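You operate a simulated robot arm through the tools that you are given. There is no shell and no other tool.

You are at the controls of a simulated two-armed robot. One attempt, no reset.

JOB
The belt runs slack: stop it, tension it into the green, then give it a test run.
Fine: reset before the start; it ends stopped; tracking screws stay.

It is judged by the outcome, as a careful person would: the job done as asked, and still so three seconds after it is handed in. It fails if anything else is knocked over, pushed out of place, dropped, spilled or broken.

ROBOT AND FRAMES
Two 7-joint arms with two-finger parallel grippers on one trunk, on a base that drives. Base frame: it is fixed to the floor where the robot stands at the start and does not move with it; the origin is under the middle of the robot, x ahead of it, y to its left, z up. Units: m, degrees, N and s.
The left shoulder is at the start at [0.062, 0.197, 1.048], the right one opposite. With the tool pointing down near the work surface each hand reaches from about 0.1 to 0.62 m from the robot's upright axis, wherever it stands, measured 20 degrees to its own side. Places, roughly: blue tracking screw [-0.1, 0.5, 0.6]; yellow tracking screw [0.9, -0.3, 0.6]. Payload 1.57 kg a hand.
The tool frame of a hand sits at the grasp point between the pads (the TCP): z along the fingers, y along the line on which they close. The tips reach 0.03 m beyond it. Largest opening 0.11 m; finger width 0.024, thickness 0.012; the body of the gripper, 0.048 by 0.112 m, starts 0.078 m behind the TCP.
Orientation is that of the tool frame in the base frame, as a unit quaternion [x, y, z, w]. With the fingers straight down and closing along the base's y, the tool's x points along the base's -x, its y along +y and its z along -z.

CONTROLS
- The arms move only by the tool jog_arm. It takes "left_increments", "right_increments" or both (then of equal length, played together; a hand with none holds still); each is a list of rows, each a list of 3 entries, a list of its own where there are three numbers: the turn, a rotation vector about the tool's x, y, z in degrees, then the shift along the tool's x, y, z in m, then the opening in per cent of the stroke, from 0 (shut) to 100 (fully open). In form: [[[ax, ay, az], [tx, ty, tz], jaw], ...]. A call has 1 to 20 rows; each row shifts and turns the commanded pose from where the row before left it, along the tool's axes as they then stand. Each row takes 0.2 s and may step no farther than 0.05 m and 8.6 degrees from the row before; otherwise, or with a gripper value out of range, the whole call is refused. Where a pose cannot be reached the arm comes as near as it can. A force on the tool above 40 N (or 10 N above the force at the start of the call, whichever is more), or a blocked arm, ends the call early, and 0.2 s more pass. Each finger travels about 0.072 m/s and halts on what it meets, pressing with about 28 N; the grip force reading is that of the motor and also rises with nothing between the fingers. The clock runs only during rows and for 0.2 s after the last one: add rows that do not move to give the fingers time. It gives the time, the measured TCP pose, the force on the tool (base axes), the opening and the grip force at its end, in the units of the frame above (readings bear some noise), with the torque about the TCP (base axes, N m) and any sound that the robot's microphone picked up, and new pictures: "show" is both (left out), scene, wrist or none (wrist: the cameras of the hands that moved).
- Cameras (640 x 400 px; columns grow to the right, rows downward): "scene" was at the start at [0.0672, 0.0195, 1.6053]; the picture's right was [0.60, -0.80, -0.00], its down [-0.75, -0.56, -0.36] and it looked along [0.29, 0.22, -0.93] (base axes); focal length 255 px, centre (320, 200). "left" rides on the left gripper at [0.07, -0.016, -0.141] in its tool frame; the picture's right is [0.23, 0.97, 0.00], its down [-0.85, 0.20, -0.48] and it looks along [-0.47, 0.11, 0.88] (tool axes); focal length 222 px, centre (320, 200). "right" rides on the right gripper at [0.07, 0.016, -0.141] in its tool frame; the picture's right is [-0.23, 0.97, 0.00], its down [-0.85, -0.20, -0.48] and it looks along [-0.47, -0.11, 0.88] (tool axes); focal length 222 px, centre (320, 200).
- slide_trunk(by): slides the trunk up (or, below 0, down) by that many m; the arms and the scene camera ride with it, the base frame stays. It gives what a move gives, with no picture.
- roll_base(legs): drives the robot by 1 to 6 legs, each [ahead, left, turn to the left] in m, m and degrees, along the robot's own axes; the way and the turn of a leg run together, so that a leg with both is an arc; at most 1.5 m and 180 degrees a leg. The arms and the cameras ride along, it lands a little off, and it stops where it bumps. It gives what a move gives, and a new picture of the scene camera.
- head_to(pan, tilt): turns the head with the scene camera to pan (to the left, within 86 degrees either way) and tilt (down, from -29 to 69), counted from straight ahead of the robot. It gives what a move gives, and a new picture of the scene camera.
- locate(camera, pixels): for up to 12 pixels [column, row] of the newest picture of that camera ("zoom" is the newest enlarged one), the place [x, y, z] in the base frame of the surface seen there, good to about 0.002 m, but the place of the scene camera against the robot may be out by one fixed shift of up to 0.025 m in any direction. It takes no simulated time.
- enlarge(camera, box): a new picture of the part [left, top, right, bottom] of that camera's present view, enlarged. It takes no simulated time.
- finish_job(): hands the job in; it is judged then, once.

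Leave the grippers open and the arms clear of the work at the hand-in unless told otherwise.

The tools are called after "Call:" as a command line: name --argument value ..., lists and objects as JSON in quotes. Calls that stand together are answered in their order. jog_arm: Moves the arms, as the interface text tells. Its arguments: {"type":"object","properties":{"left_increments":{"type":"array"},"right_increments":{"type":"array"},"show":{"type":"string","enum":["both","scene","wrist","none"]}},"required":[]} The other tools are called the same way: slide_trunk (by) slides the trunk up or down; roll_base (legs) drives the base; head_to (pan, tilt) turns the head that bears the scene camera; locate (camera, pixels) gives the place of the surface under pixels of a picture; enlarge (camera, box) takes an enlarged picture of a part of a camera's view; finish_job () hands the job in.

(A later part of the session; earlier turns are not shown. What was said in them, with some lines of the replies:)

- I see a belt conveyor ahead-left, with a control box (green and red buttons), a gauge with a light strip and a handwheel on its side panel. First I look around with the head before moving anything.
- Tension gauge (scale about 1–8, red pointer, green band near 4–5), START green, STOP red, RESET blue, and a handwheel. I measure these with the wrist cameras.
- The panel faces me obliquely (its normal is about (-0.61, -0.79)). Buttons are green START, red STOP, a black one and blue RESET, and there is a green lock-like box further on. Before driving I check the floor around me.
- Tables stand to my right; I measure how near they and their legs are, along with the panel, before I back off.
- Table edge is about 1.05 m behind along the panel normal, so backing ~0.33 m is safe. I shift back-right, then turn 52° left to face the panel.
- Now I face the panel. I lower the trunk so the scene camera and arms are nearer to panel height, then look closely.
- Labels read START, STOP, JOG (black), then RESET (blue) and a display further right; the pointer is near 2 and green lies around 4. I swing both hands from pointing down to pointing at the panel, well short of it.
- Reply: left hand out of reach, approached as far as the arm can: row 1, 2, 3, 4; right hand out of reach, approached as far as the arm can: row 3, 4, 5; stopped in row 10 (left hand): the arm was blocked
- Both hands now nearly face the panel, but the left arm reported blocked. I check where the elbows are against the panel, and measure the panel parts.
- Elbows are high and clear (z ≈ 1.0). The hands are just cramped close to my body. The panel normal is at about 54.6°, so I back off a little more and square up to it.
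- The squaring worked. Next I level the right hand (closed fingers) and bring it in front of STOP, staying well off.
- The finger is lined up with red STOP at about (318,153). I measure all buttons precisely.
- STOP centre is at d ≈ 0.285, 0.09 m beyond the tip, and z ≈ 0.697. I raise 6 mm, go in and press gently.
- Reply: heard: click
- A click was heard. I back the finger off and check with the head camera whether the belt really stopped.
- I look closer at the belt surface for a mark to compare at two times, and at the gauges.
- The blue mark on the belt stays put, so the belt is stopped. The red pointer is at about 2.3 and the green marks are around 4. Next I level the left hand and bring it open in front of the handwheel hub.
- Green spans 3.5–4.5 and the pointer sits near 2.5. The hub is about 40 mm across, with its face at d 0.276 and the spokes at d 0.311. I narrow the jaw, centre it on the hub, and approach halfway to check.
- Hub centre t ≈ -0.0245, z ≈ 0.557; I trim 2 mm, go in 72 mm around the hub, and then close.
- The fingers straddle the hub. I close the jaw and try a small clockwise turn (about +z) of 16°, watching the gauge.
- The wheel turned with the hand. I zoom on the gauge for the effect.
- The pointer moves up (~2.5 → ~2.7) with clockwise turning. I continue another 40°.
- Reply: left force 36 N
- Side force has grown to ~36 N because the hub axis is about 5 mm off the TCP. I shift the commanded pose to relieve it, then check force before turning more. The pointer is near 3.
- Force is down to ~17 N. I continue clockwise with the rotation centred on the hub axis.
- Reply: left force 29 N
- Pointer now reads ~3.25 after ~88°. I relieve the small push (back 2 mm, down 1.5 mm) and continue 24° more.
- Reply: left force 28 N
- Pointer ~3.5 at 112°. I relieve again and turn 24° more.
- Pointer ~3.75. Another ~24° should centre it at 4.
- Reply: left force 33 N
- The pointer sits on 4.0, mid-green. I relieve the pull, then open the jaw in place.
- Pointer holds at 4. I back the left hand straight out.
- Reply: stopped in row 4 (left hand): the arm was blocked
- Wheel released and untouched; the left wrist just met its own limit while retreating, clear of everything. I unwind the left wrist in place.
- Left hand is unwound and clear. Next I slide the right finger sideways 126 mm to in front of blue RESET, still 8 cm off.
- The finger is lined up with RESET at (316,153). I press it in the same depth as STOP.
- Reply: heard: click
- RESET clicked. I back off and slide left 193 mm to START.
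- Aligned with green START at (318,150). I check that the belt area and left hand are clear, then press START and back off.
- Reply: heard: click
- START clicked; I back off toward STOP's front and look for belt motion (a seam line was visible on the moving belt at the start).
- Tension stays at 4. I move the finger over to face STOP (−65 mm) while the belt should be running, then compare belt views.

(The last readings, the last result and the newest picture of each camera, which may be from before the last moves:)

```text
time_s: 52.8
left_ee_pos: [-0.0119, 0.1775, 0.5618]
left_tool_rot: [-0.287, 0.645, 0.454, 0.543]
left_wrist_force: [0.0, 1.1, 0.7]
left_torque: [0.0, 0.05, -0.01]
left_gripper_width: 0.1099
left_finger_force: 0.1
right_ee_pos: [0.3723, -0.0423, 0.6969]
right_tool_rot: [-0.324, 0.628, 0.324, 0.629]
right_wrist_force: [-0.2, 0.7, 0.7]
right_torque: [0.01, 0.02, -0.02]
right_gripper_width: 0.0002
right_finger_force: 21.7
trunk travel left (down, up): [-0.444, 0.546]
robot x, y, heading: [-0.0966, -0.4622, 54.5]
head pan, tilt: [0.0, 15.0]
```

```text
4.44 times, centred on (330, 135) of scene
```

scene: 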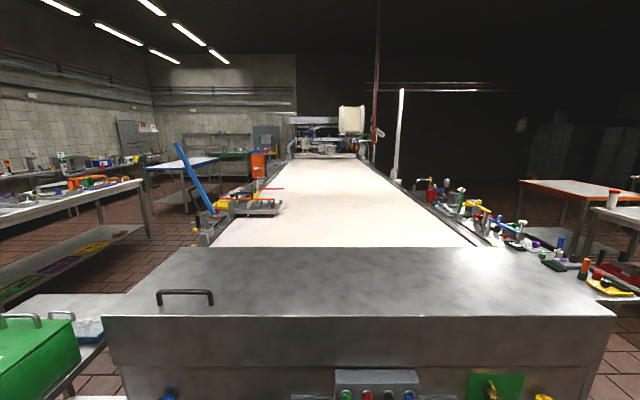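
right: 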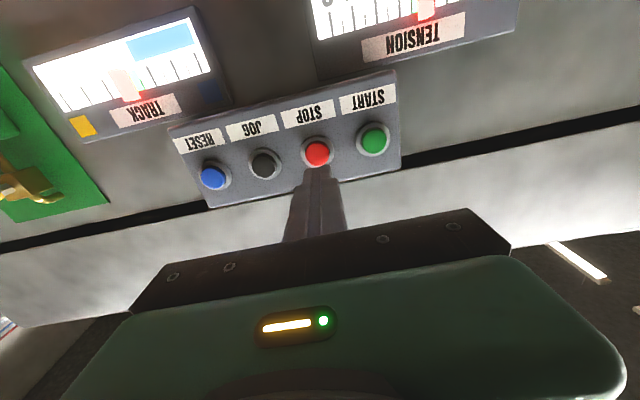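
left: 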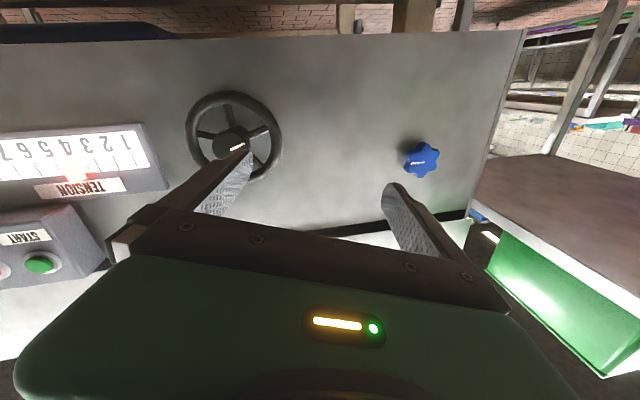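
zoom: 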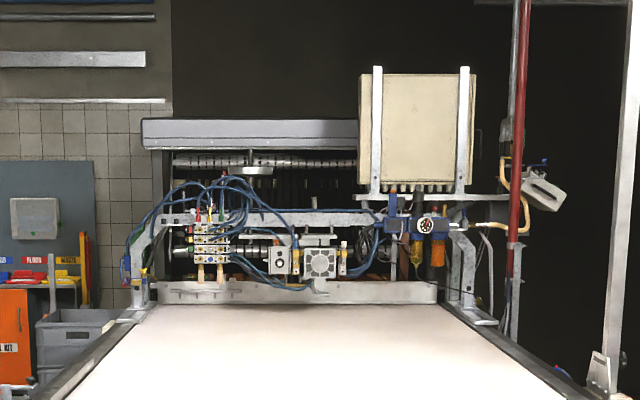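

The belt texture is faint, so I zoom in tightly at two moments.

Call:
enlarge --camera "scene" --box '[250, 190, 410, 250]'

Call:
jog_arm --right_increments '[[[0, 0, 0], [0, 0, 0], 0], [[0, 0, 0], [0, 0, 0], 0], [[0, 0, 0], [0, 0, 0], 0]]' --show "scene"

Call:
enlarge --camera "scene" --box '[250, 190, 410, 250]'

Call:
enlarge --camera "scene" --box '[200, 130, 460, 260]'

```text
4.00 times, centred on (330, 220) of scene
```

zoom: 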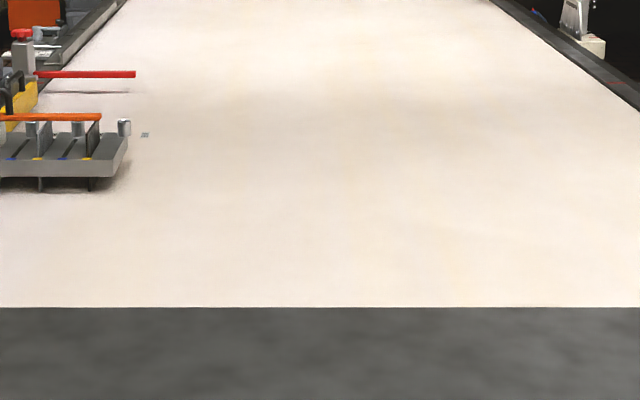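

```text
time_s: 53.6
left_ee_pos: [-0.011, 0.1769, 0.5615]
left_tool_rot: [-0.287, 0.645, 0.454, 0.543]
left_wrist_force: [-0.1, 0.1, 0.5]
left_torque: [-0.02, -0.02, -0.05]
left_gripper_width: 0.11
left_finger_force: 0.1
right_ee_pos: [0.3712, -0.0431, 0.6954]
right_tool_rot: [-0.324, 0.628, 0.324, 0.629]
right_wrist_force: [0.8, -0.5, -0.4]
right_torque: [0.02, 0.01, -0.03]
right_gripper_width: 0.0
right_finger_force: 21.1
trunk travel left (down, up): [-0.444, 0.546]
robot x, y, heading: [-0.0968, -0.4571, 54.4]
head pan, tilt: [0.0, 15.0]
```

scene: 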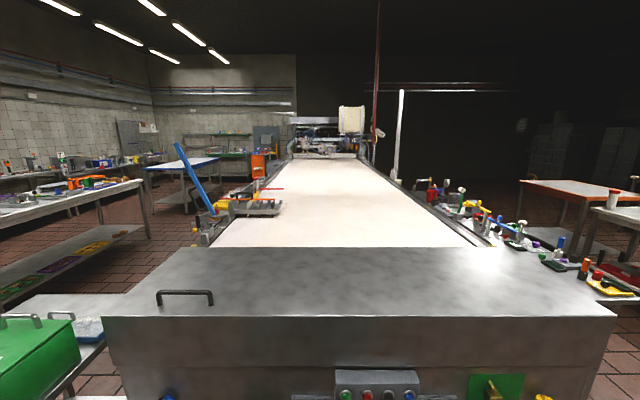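

```text
4.00 times, centred on (330, 220) of scene
```

zoom: 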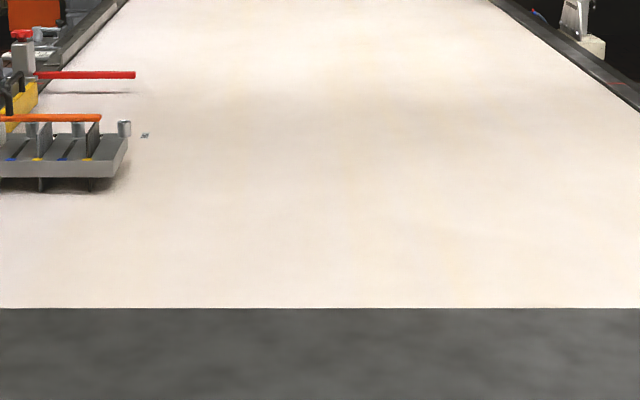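

```text
2.46 times, centred on (330, 195) of scene
```

zoom: 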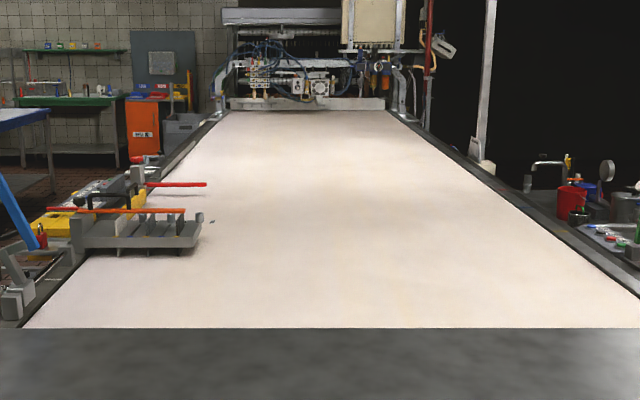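

No clear mark moves in view. I look at the far part of the belt and the side rails for any indication of movement or a seam.

Call:
enlarge --camera "scene" --box '[270, 150, 400, 200]'

Call:
jog_arm --right_increments '[[[0, 0, 0], [0, 0, 0], 0], [[0, 0, 0], [0, 0, 0], 0], [[0, 0, 0], [0, 0, 0], 0], [[0, 0, 0], [0, 0, 0], 0], [[0, 0, 0], [0, 0, 0], 0]]' --show "none"

Call:
enlarge --camera "scene" --box '[270, 150, 400, 200]'

Call:
enlarge --camera "scene" --box '[220, 190, 480, 260]'

```text
4.92 times, centred on (335, 175) of scene
```

zoom: 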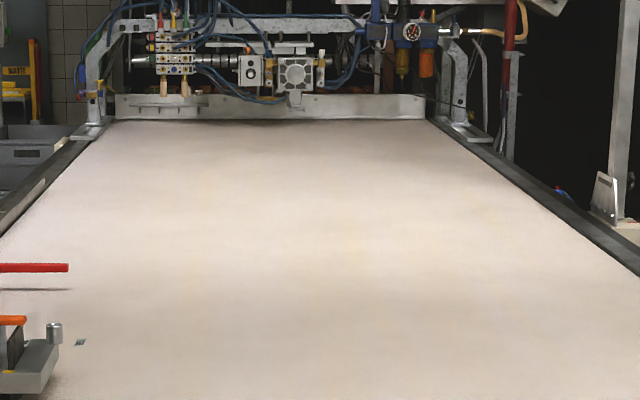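

```text
time_s: 54.8
left_ee_pos: [-0.011, 0.1781, 0.5608]
left_tool_rot: [-0.288, 0.645, 0.455, 0.543]
left_wrist_force: [-0.1, 0.2, -0.3]
left_torque: [0.02, 0.0, -0.01]
left_gripper_width: 0.11
left_finger_force: 0.1
right_ee_pos: [0.3714, -0.0424, 0.6966]
right_tool_rot: [-0.324, 0.628, 0.324, 0.629]
right_wrist_force: [0.1, -0.3, -0.2]
right_torque: [-0.01, -0.01, 0.0]
right_gripper_width: 0.0
right_finger_force: 21.9
trunk travel left (down, up): [-0.444, 0.546]
robot x, y, heading: [-0.1004, -0.4597, 54.5]
head pan, tilt: [0.0, 15.0]
```

```text
4.92 times, centred on (335, 175) of scene
```

zoom: 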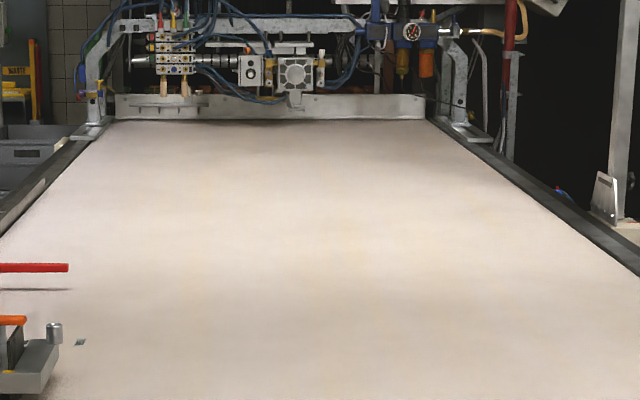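

```text
2.46 times, centred on (350, 225) of scene
```

zoom: 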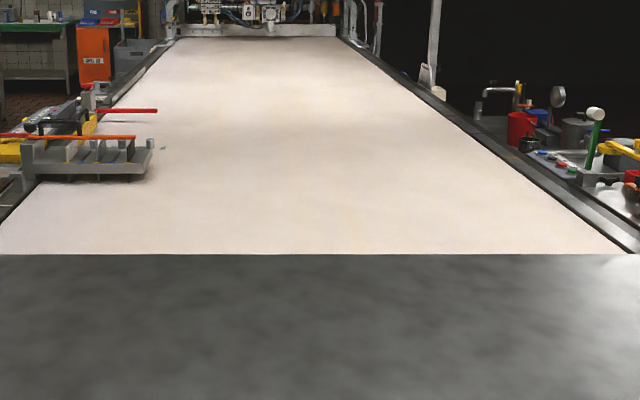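

To view the belt from above for its seam line, I raise the trunk 0.3 m (hands are ≥8 cm off the panel, clear to rise) and look down, while the test run goes on.

Call:
slide_trunk --by 0.3

Call:
head_to --pan 0 --tilt 30

Call:
enlarge --camera "scene" --box '[180, 40, 500, 240]'

Call:
head_to --pan 0 --tilt 31

Call:
enlarge --camera "scene" --box '[180, 40, 500, 240]'

```text
time_s: 57.8
left_ee_pos: [-0.0126, 0.1787, 0.8618]
left_tool_rot: [-0.288, 0.645, 0.454, 0.543]
left_wrist_force: [0.1, 0.0, 0.4]
left_torque: [0.0, 0.01, -0.01]
left_gripper_width: 0.1099
left_finger_force: 0.1
right_ee_pos: [0.3716, -0.0432, 0.9968]
right_tool_rot: [-0.324, 0.628, 0.324, 0.629]
right_wrist_force: [-0.1, 1.1, -0.4]
right_torque: [0.0, 0.0, 0.0]
right_gripper_width: 0.0001
right_finger_force: 21.1
trunk travel left (down, up): [-0.744, 0.246]
robot x, y, heading: [-0.0977, -0.46, 54.2]
head pan, tilt: [0.0, 15.0]
```

```text
time_s: 58.6
left_ee_pos: [-0.0115, 0.1777, 0.8612]
left_tool_rot: [-0.287, 0.645, 0.454, 0.543]
left_wrist_force: [-0.8, -0.7, -0.7]
left_torque: [0.01, 0.01, 0.01]
left_gripper_width: 0.1101
left_finger_force: 0.0
right_ee_pos: [0.3714, -0.0431, 0.9965]
right_tool_rot: [-0.324, 0.628, 0.324, 0.629]
right_wrist_force: [0.5, -0.2, -0.3]
right_torque: [-0.01, 0.01, -0.05]
right_gripper_width: 0.0
right_finger_force: 21.2
trunk travel left (down, up): [-0.744, 0.246]
robot x, y, heading: [-0.097, -0.4579, 54.4]
head pan, tilt: [0.0, 30.0]
```

scene: 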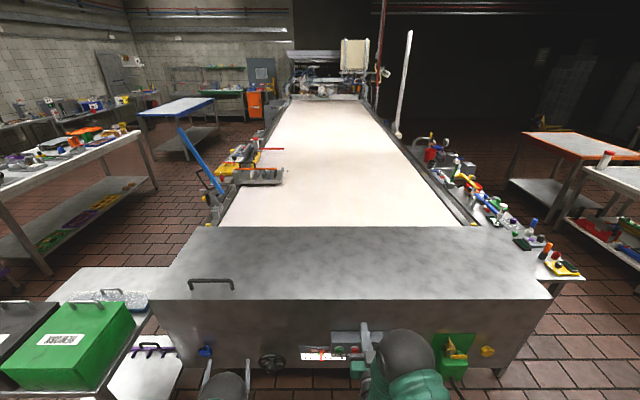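

```text
2.00 times, centred on (340, 140) of scene
```

zoom: 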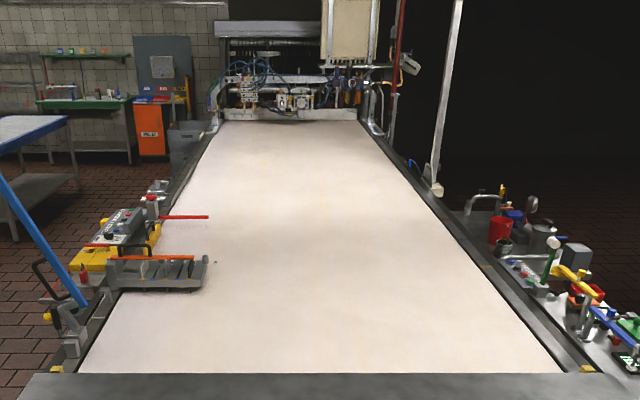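

```text
time_s: 59.2
left_ee_pos: [-0.0116, 0.1773, 0.8618]
left_tool_rot: [-0.287, 0.645, 0.454, 0.543]
left_wrist_force: [0.2, 0.0, -0.6]
left_torque: [-0.01, 0.01, 0.04]
left_gripper_width: 0.1102
left_finger_force: 0.0
right_ee_pos: [0.3713, -0.0422, 0.9972]
right_tool_rot: [-0.323, 0.628, 0.323, 0.63]
right_wrist_force: [0.7, 0.2, 0.2]
right_torque: [0.01, 0.02, 0.0]
right_gripper_width: 0.0001
right_finger_force: 21.5
trunk travel left (down, up): [-0.744, 0.246]
robot x, y, heading: [-0.1012, -0.4628, 54.5]
head pan, tilt: [0.0, 31.0]
```

scene: 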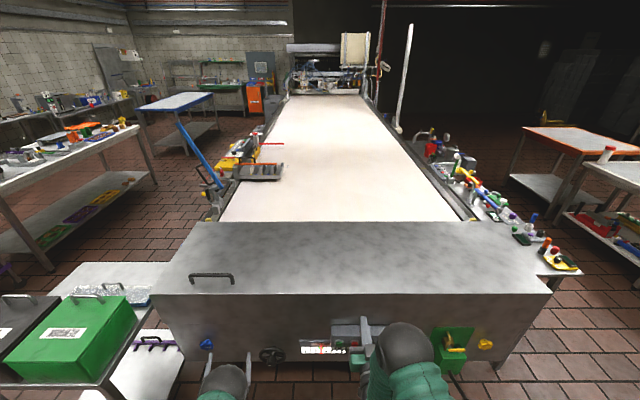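

```text
2.00 times, centred on (340, 140) of scene
```

zoom: 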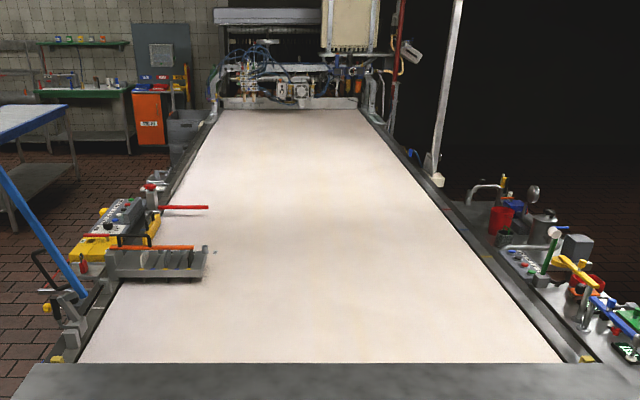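

Call:
locate --camera "scene" --pixels '[[287, 170], [330, 200], [330, 215], [330, 130], [300, 100], [340, 225], [360, 180]]'

Call:
enlarge --camera "scene" --box '[230, 150, 350, 225]'

Call:
enlarge --camera "scene" --box '[340, 150, 460, 225]'

Call:
enlarge --camera "scene" --box '[240, 310, 500, 400]'

```text
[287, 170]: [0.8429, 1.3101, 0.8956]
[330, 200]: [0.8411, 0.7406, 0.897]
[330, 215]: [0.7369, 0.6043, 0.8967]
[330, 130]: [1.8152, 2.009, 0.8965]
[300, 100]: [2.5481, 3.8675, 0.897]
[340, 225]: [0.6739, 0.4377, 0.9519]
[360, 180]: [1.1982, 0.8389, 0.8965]
```

```text
5.33 times, centred on (290, 188) of scene
```

zoom: 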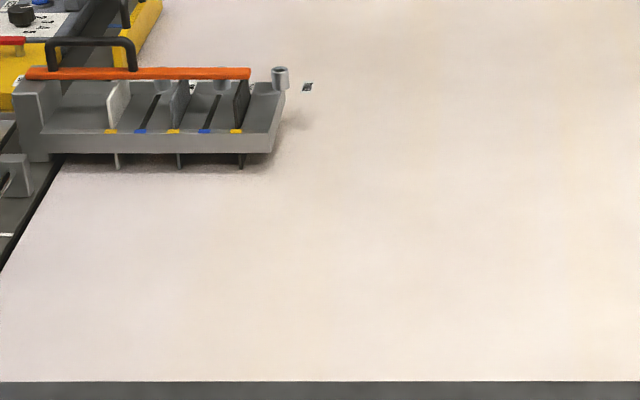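

```text
5.33 times, centred on (400, 188) of scene
```

zoom: 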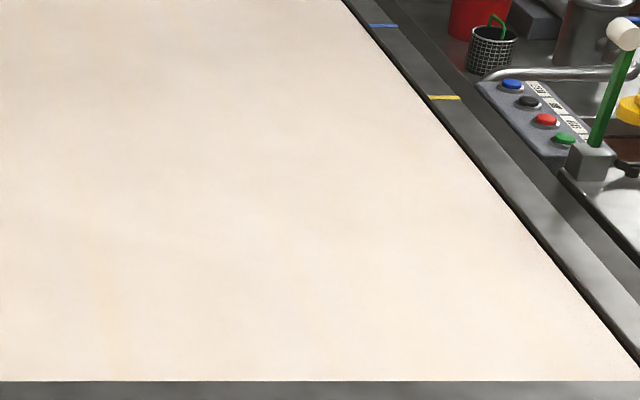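

```text
2.46 times, centred on (370, 355) of scene
```

zoom: 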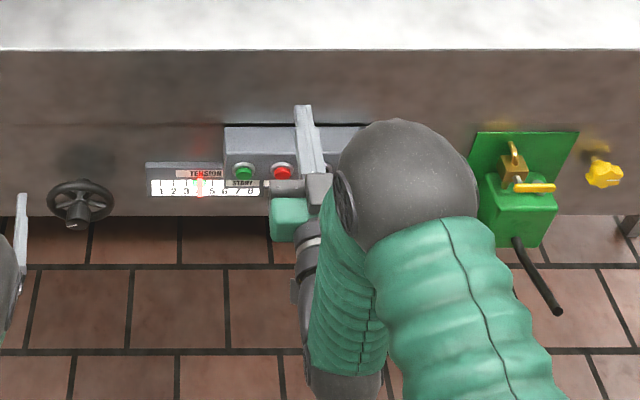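

Tension holds ~4 while the run goes on. I take one more tight texture comparison on the belt just behind the cover (px ~[340–400, 185–222]) with a wait between.

Call:
enlarge --camera "scene" --box '[320, 180, 384, 220]'

Call:
jog_arm --right_increments '[[[0, 0, 0], [0, 0, 0], 0], [[0, 0, 0], [0, 0, 0], 0], [[0, 0, 0], [0, 0, 0], 0], [[0, 0, 0], [0, 0, 0], 0], [[0, 0, 0], [0, 0, 0], 0], [[0, 0, 0], [0, 0, 0], 0], [[0, 0, 0], [0, 0, 0], 0]]' --show "none"

Call:
enlarge --camera "scene" --box '[320, 180, 384, 220]'

Call:
enlarge --camera "scene" --box '[180, 40, 500, 240]'

```text
10.00 times, centred on (352, 200) of scene
```

zoom: 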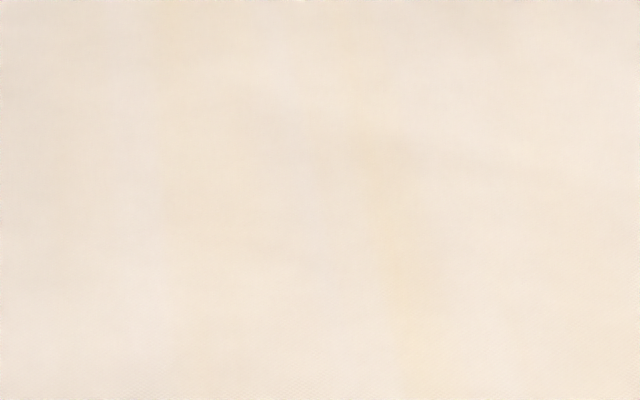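

```text
time_s: 60.8
left_ee_pos: [-0.0124, 0.1778, 0.8606]
left_tool_rot: [-0.287, 0.645, 0.454, 0.543]
left_wrist_force: [-0.2, 0.1, 0.0]
left_torque: [0.01, -0.02, -0.02]
left_gripper_width: 0.1101
left_finger_force: 0.0
right_ee_pos: [0.3715, -0.0425, 0.9966]
right_tool_rot: [-0.323, 0.628, 0.323, 0.63]
right_wrist_force: [0.4, 0.2, -0.2]
right_torque: [0.03, -0.01, -0.01]
right_gripper_width: 0.0
right_finger_force: 21.0
trunk travel left (down, up): [-0.744, 0.246]
robot x, y, heading: [-0.0985, -0.4618, 54.5]
head pan, tilt: [0.0, 31.0]
```

```text
10.00 times, centred on (352, 200) of scene
```

zoom: 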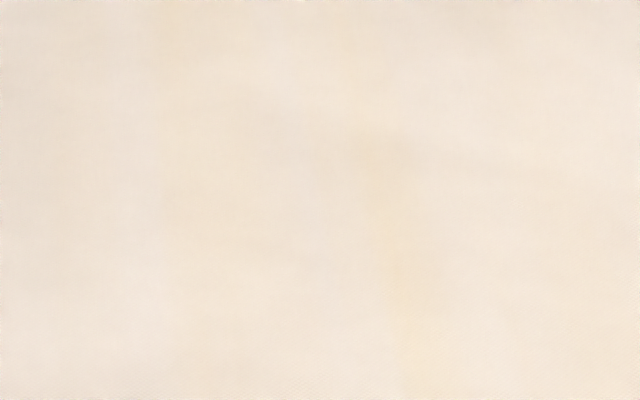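

```text
2.00 times, centred on (340, 140) of scene
```

zoom: 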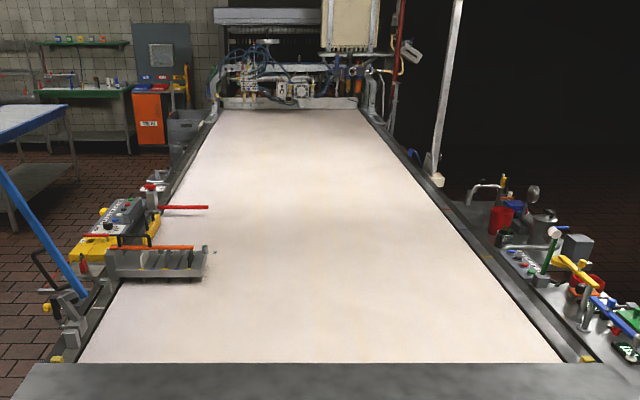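

The texture is not informative: only a seam would show movement, and it has left the view since I first saw it. I lower the trunk back to bring the finger in front of STOP, then check the gauges and look once more for the seam.

Call:
slide_trunk --by -0.3

Call:
head_to --pan 0 --tilt 27

Call:
enlarge --camera "scene" --box '[200, 90, 460, 200]'

Call:
enlarge --camera "scene" --box '[280, 300, 450, 360]'

Call:
enlarge --camera "right" --box '[0, 0, 520, 250]'

```text
time_s: 63.8
left_ee_pos: [-0.0123, 0.1775, 0.5618]
left_tool_rot: [-0.287, 0.645, 0.455, 0.543]
left_wrist_force: [0.0, 0.0, 0.0]
left_torque: [-0.02, 0.02, 0.01]
left_gripper_width: 0.11
left_finger_force: 0.0
right_ee_pos: [0.3706, -0.0427, 0.6956]
right_tool_rot: [-0.324, 0.628, 0.324, 0.629]
right_wrist_force: [0.0, 0.1, 1.6]
right_torque: [0.01, 0.01, -0.01]
right_gripper_width: 0.0004
right_finger_force: 21.5
trunk travel left (down, up): [-0.444, 0.546]
robot x, y, heading: [-0.0952, -0.4584, 54.6]
head pan, tilt: [0.0, 31.0]
```

```text
time_s: 64.4
left_ee_pos: [-0.0129, 0.1786, 0.5611]
left_tool_rot: [-0.288, 0.645, 0.454, 0.543]
left_wrist_force: [1.0, 0.2, -0.1]
left_torque: [0.04, 0.01, 0.02]
left_gripper_width: 0.1097
left_finger_force: 0.1
right_ee_pos: [0.3712, -0.0435, 0.6968]
right_tool_rot: [-0.323, 0.628, 0.323, 0.63]
right_wrist_force: [-0.6, -0.1, -0.4]
right_torque: [0.05, 0.02, -0.01]
right_gripper_width: 0.0003
right_finger_force: 21.3
trunk travel left (down, up): [-0.444, 0.546]
robot x, y, heading: [-0.0963, -0.461, 54.6]
head pan, tilt: [0.0, 27.0]
```

scene: 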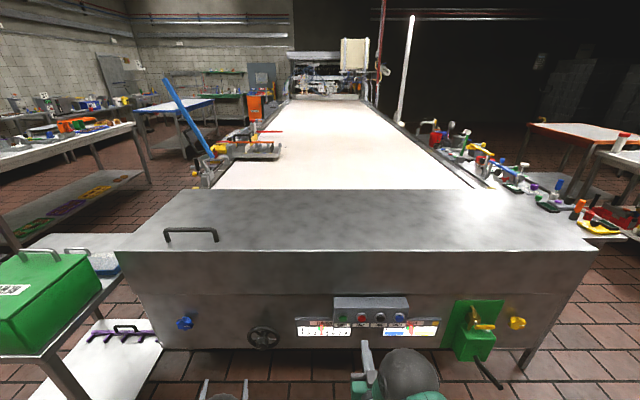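

```text
2.46 times, centred on (330, 145) of scene
```

zoom: 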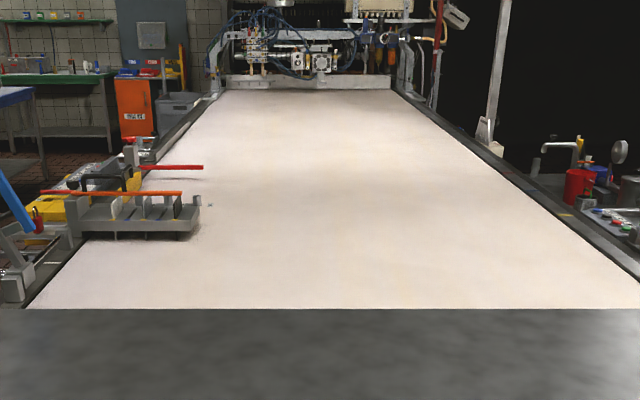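

```text
3.76 times, centred on (365, 330) of scene
```

zoom: 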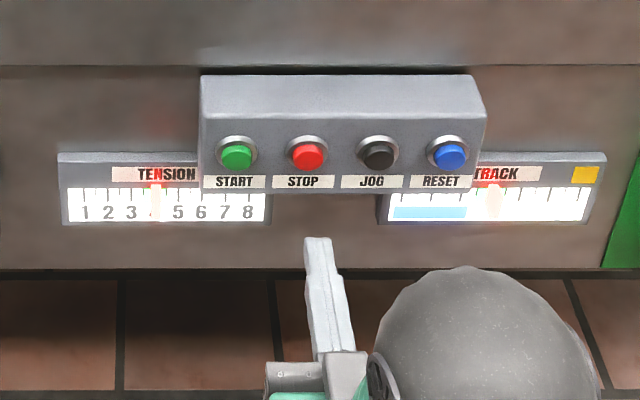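

```text
1.23 times, centred on (260, 125) of right
```

zoom: 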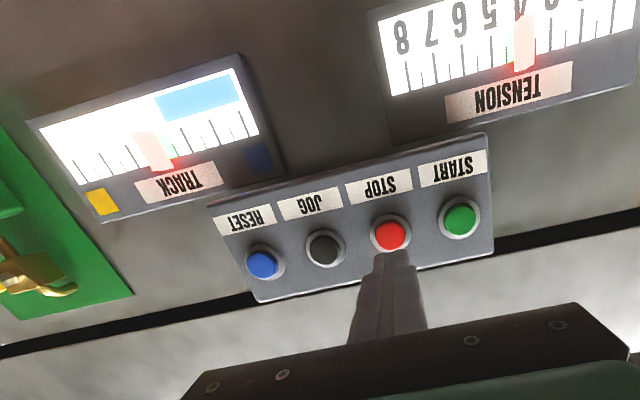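

Tension still 4, TRACK unchanged. I zoom at the far end of the belt for a returning seam line.

Call:
enlarge --camera "scene" --box '[280, 92, 380, 130]'

Call:
jog_arm --right_increments '[[[0, 0, 0], [0, 0, 0], 0], [[0, 0, 0], [0, 0, 0], 0], [[0, 0, 0], [0, 0, 0], 0], [[0, 0, 0], [0, 0, 0], 0], [[0, 0, 0], [0, 0, 0], 0], [[0, 0, 0], [0, 0, 0], 0], [[0, 0, 0], [0, 0, 0], 0], [[0, 0, 0], [0, 0, 0], 0], [[0, 0, 0], [0, 0, 0], 0], [[0, 0, 0], [0, 0, 0], 0], [[0, 0, 0], [0, 0, 0], 0], [[0, 0, 0], [0, 0, 0], 0], [[0, 0, 0], [0, 0, 0], 0], [[0, 0, 0], [0, 0, 0], 0], [[0, 0, 0], [0, 0, 0], 0]]' --show "scene"

Call:
enlarge --camera "scene" --box '[280, 92, 380, 130]'

Call:
enlarge --camera "scene" --box '[200, 90, 460, 200]'

```text
6.40 times, centred on (330, 111) of scene
```

zoom: 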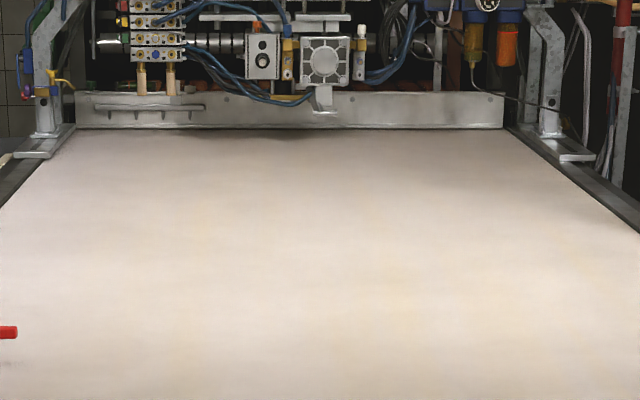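

```text
time_s: 67.6
left_ee_pos: [-0.0117, 0.1777, 0.561]
left_tool_rot: [-0.287, 0.645, 0.454, 0.543]
left_wrist_force: [-0.2, 0.4, -0.5]
left_torque: [0.03, 0.0, 0.03]
left_gripper_width: 0.1098
left_finger_force: 0.0
right_ee_pos: [0.3704, -0.0426, 0.6967]
right_tool_rot: [-0.324, 0.628, 0.324, 0.629]
right_wrist_force: [-1.0, 0.0, 0.5]
right_torque: [-0.03, 0.01, -0.01]
right_gripper_width: 0.0
right_finger_force: 21.3
trunk travel left (down, up): [-0.444, 0.546]
robot x, y, heading: [-0.0986, -0.4591, 54.4]
head pan, tilt: [0.0, 27.0]
```

scene: 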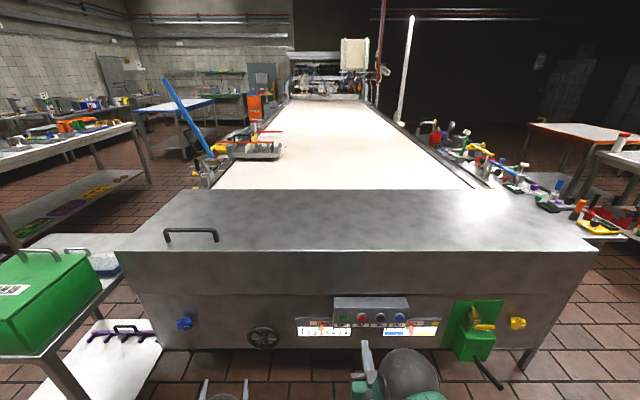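

```text
6.40 times, centred on (330, 111) of scene
```

zoom: 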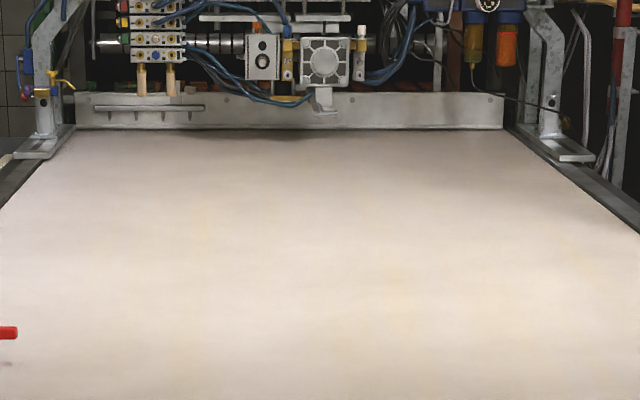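

```text
2.46 times, centred on (330, 145) of scene
```

zoom: 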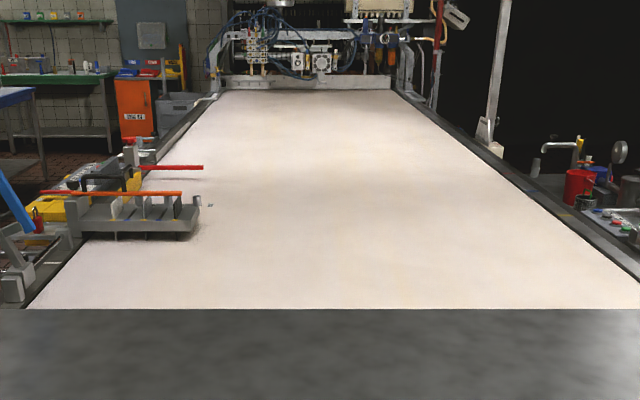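

The test run has lasted ~17 s with tension steady at 4. I end it now: trim 3 mm right and press STOP.

Call:
jog_arm --right_increments '[[[0, 0, 0], [0, -0.003, 0.04], 0], [[0, 0, 0], [0, 0, 0.03], 0], [[0, 0, 0], [0, 0, 0.006], 0], [[0, 0, 0], [0, 0, 0.004], 0], [[0, 0, 0], [0, 0, 0], 0]]' --show "both"

```text
time_s: 68.8
left_ee_pos: [-0.0129, 0.1776, 0.5613]
left_tool_rot: [-0.288, 0.645, 0.454, 0.543]
left_wrist_force: [0.1, 0.3, 1.5]
left_torque: [-0.02, 0.02, 0.01]
left_gripper_width: 0.11
left_finger_force: 0.0
right_ee_pos: [0.4197, 0.0205, 0.6967]
right_tool_rot: [-0.325, 0.627, 0.324, 0.629]
right_wrist_force: [-3.0, -2.7, -1.1]
right_torque: [0.0, 0.0, 0.05]
right_gripper_width: 0.0
right_finger_force: 21.5
trunk travel left (down, up): [-0.444, 0.546]
robot x, y, heading: [-0.1006, -0.4595, 54.6]
head pan, tilt: [0.0, 27.0]
heard: click
```

scene: 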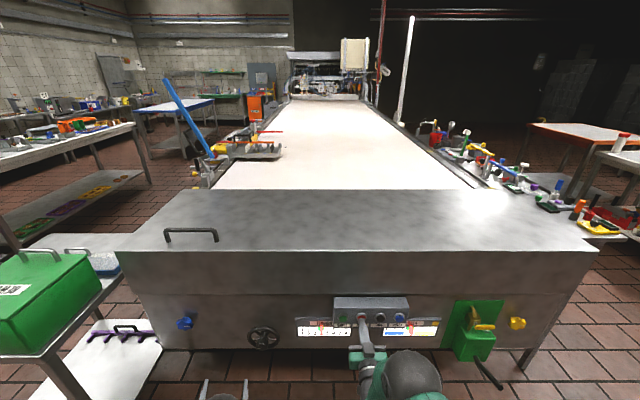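
right: 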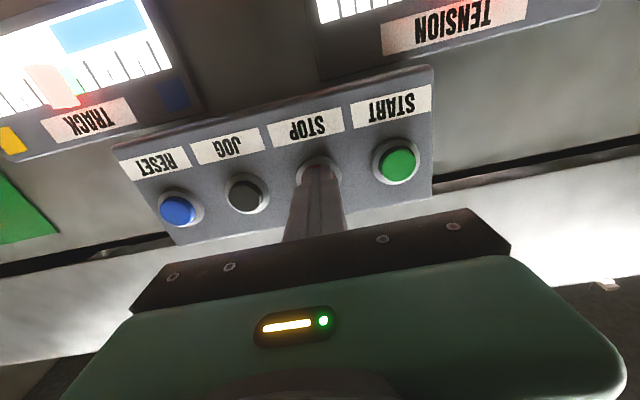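

STOP clicked. I withdraw the right hand and open its gripper, then do a last check of gauges and buttons.

Call:
jog_arm --right_increments '[[[0, 0, 0], [0, 0, -0.04], 0], [[0, 0, 0], [0, 0, -0.04], 0], [[0, 0, 0], [0, 0, -0.03], 30], [[0, 0, 0], [0, 0, 0], 60], [[0, 0, 0], [0, 0, 0], 100], [[0, 0, 0], [0, 0, 0], 100], [[0, 0, 0], [0, 0, 0], 100]]' --show "both"

Call:
enlarge --camera "scene" --box '[280, 300, 450, 360]'

Call:
enlarge --camera "scene" --box '[100, 280, 580, 400]'

Call:
enlarge --camera "scene" --box '[200, 90, 460, 200]'

```text
time_s: 70.4
left_ee_pos: [-0.0116, 0.1773, 0.5629]
left_tool_rot: [-0.287, 0.645, 0.454, 0.543]
left_wrist_force: [-0.9, -0.5, -0.9]
left_torque: [-0.03, -0.05, 0.0]
left_gripper_width: 0.11
left_finger_force: 0.0
right_ee_pos: [0.3553, -0.0691, 0.6974]
right_tool_rot: [-0.323, 0.628, 0.323, 0.63]
right_wrist_force: [0.0, 0.1, 0.4]
right_torque: [0.01, -0.02, -0.02]
right_gripper_width: 0.1099
right_finger_force: 0.0
trunk travel left (down, up): [-0.444, 0.546]
robot x, y, heading: [-0.0967, -0.4607, 54.5]
head pan, tilt: [0.0, 27.0]
```

scene: 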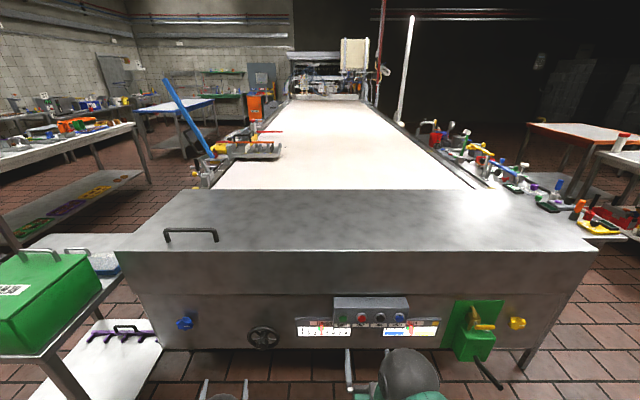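
right: 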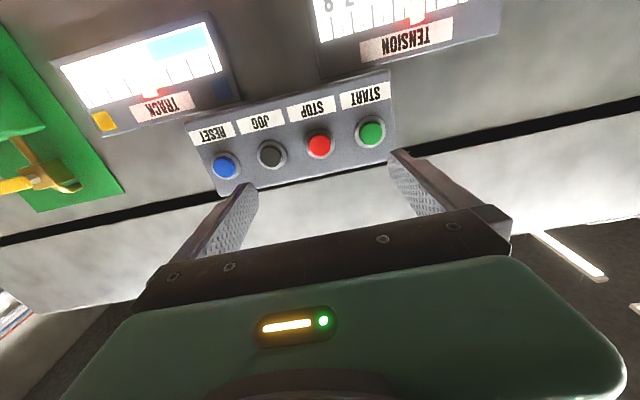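

```text
3.76 times, centred on (365, 330) of scene
```

zoom: 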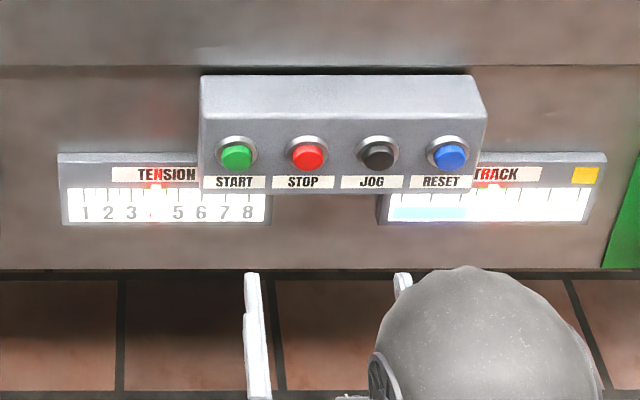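

```text
1.33 times, centred on (340, 340) of scene
```

zoom: 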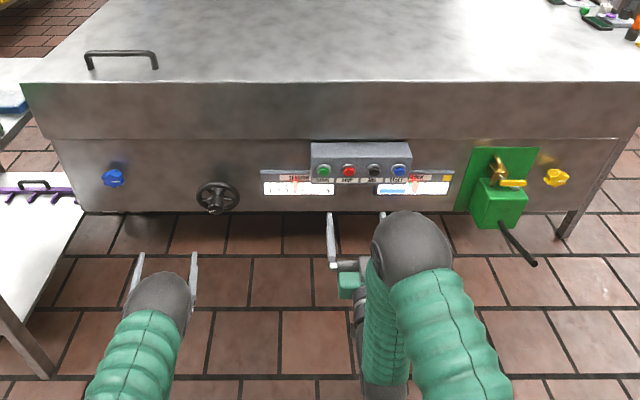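

```text
2.46 times, centred on (330, 145) of scene
```

zoom: 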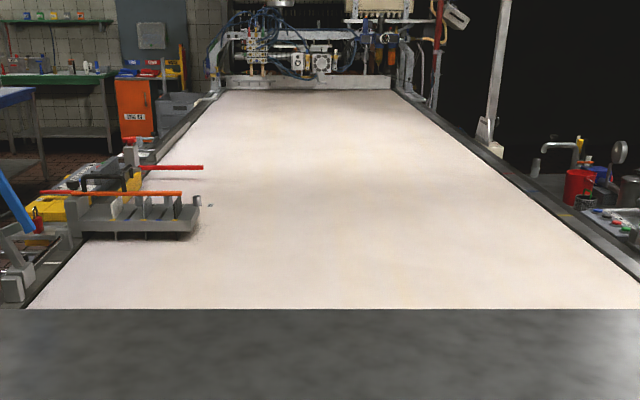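

Both grippers open and clear. A last close reading of the tension pointer.

Call:
enlarge --camera "right" --box '[310, 0, 510, 80]'

Call:
enlarge --camera "right" --box '[40, 0, 260, 140]'

Call:
enlarge --camera "left" --box '[0, 100, 180, 220]'

```text
3.20 times, centred on (410, 40) of right
```

zoom: 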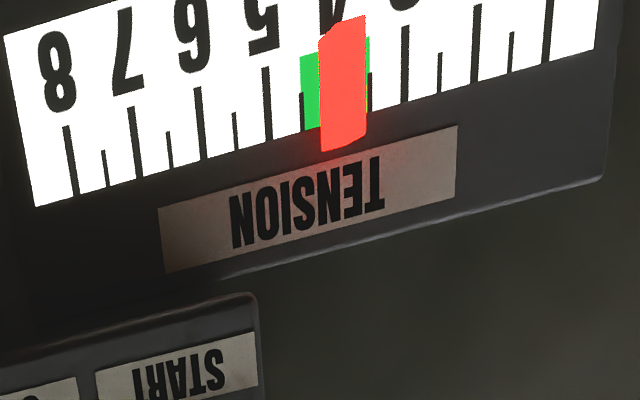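

```text
2.86 times, centred on (150, 70) of right
```

zoom: 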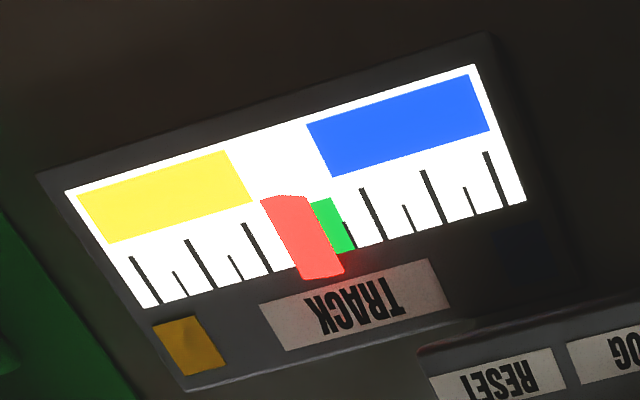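

```text
3.33 times, centred on (90, 160) of left
```

zoom: 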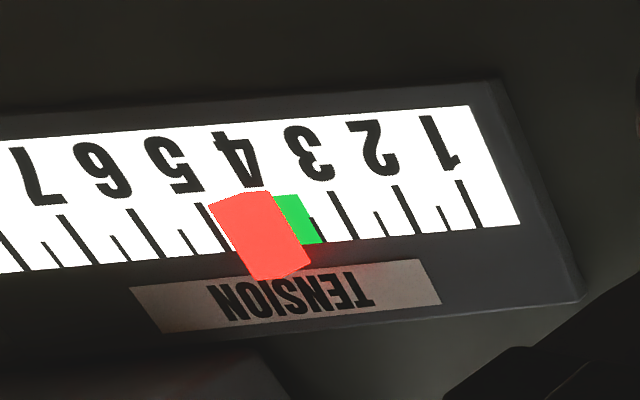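

The tension pointer is centred on 4, inside the green. STOP was the last button pressed, the tracking screws are untouched, and both grippers are open and clear. RESET, START and STOP each clicked. I couldn't see the belt move during the test run, because it has no visible mark. I hand the job in.

Call:
finish_job

```text
The job is handed in.
```

I handed the job in with the belt tension in the green and STOP as the last button pressed. I could not see the belt itself move during the test run.

- **Stop:** I pressed STOP first and it clicked.
- **Tension:** I turned the handwheel about 160° clockwise. The pointer went from about 2.5 to 4.0, the middle of the green band (3.5–4.5). It still read 4 at the end.
- **Test run:** I pressed RESET, then START, and each clicked. I pressed STOP about 18 seconds later, and that clicked too.
- **Not confirmed:** A faint seam line showed on the belt at the start but never came back into view. The clicks and the order of the presses are my only evidence that it ran and then stopped.
- **Left alone:** I did not touch the blue and yellow tracking screws, JOG or the green lock box, and I saw nothing knocked over or moved. Both grippers are open and clear of the work.
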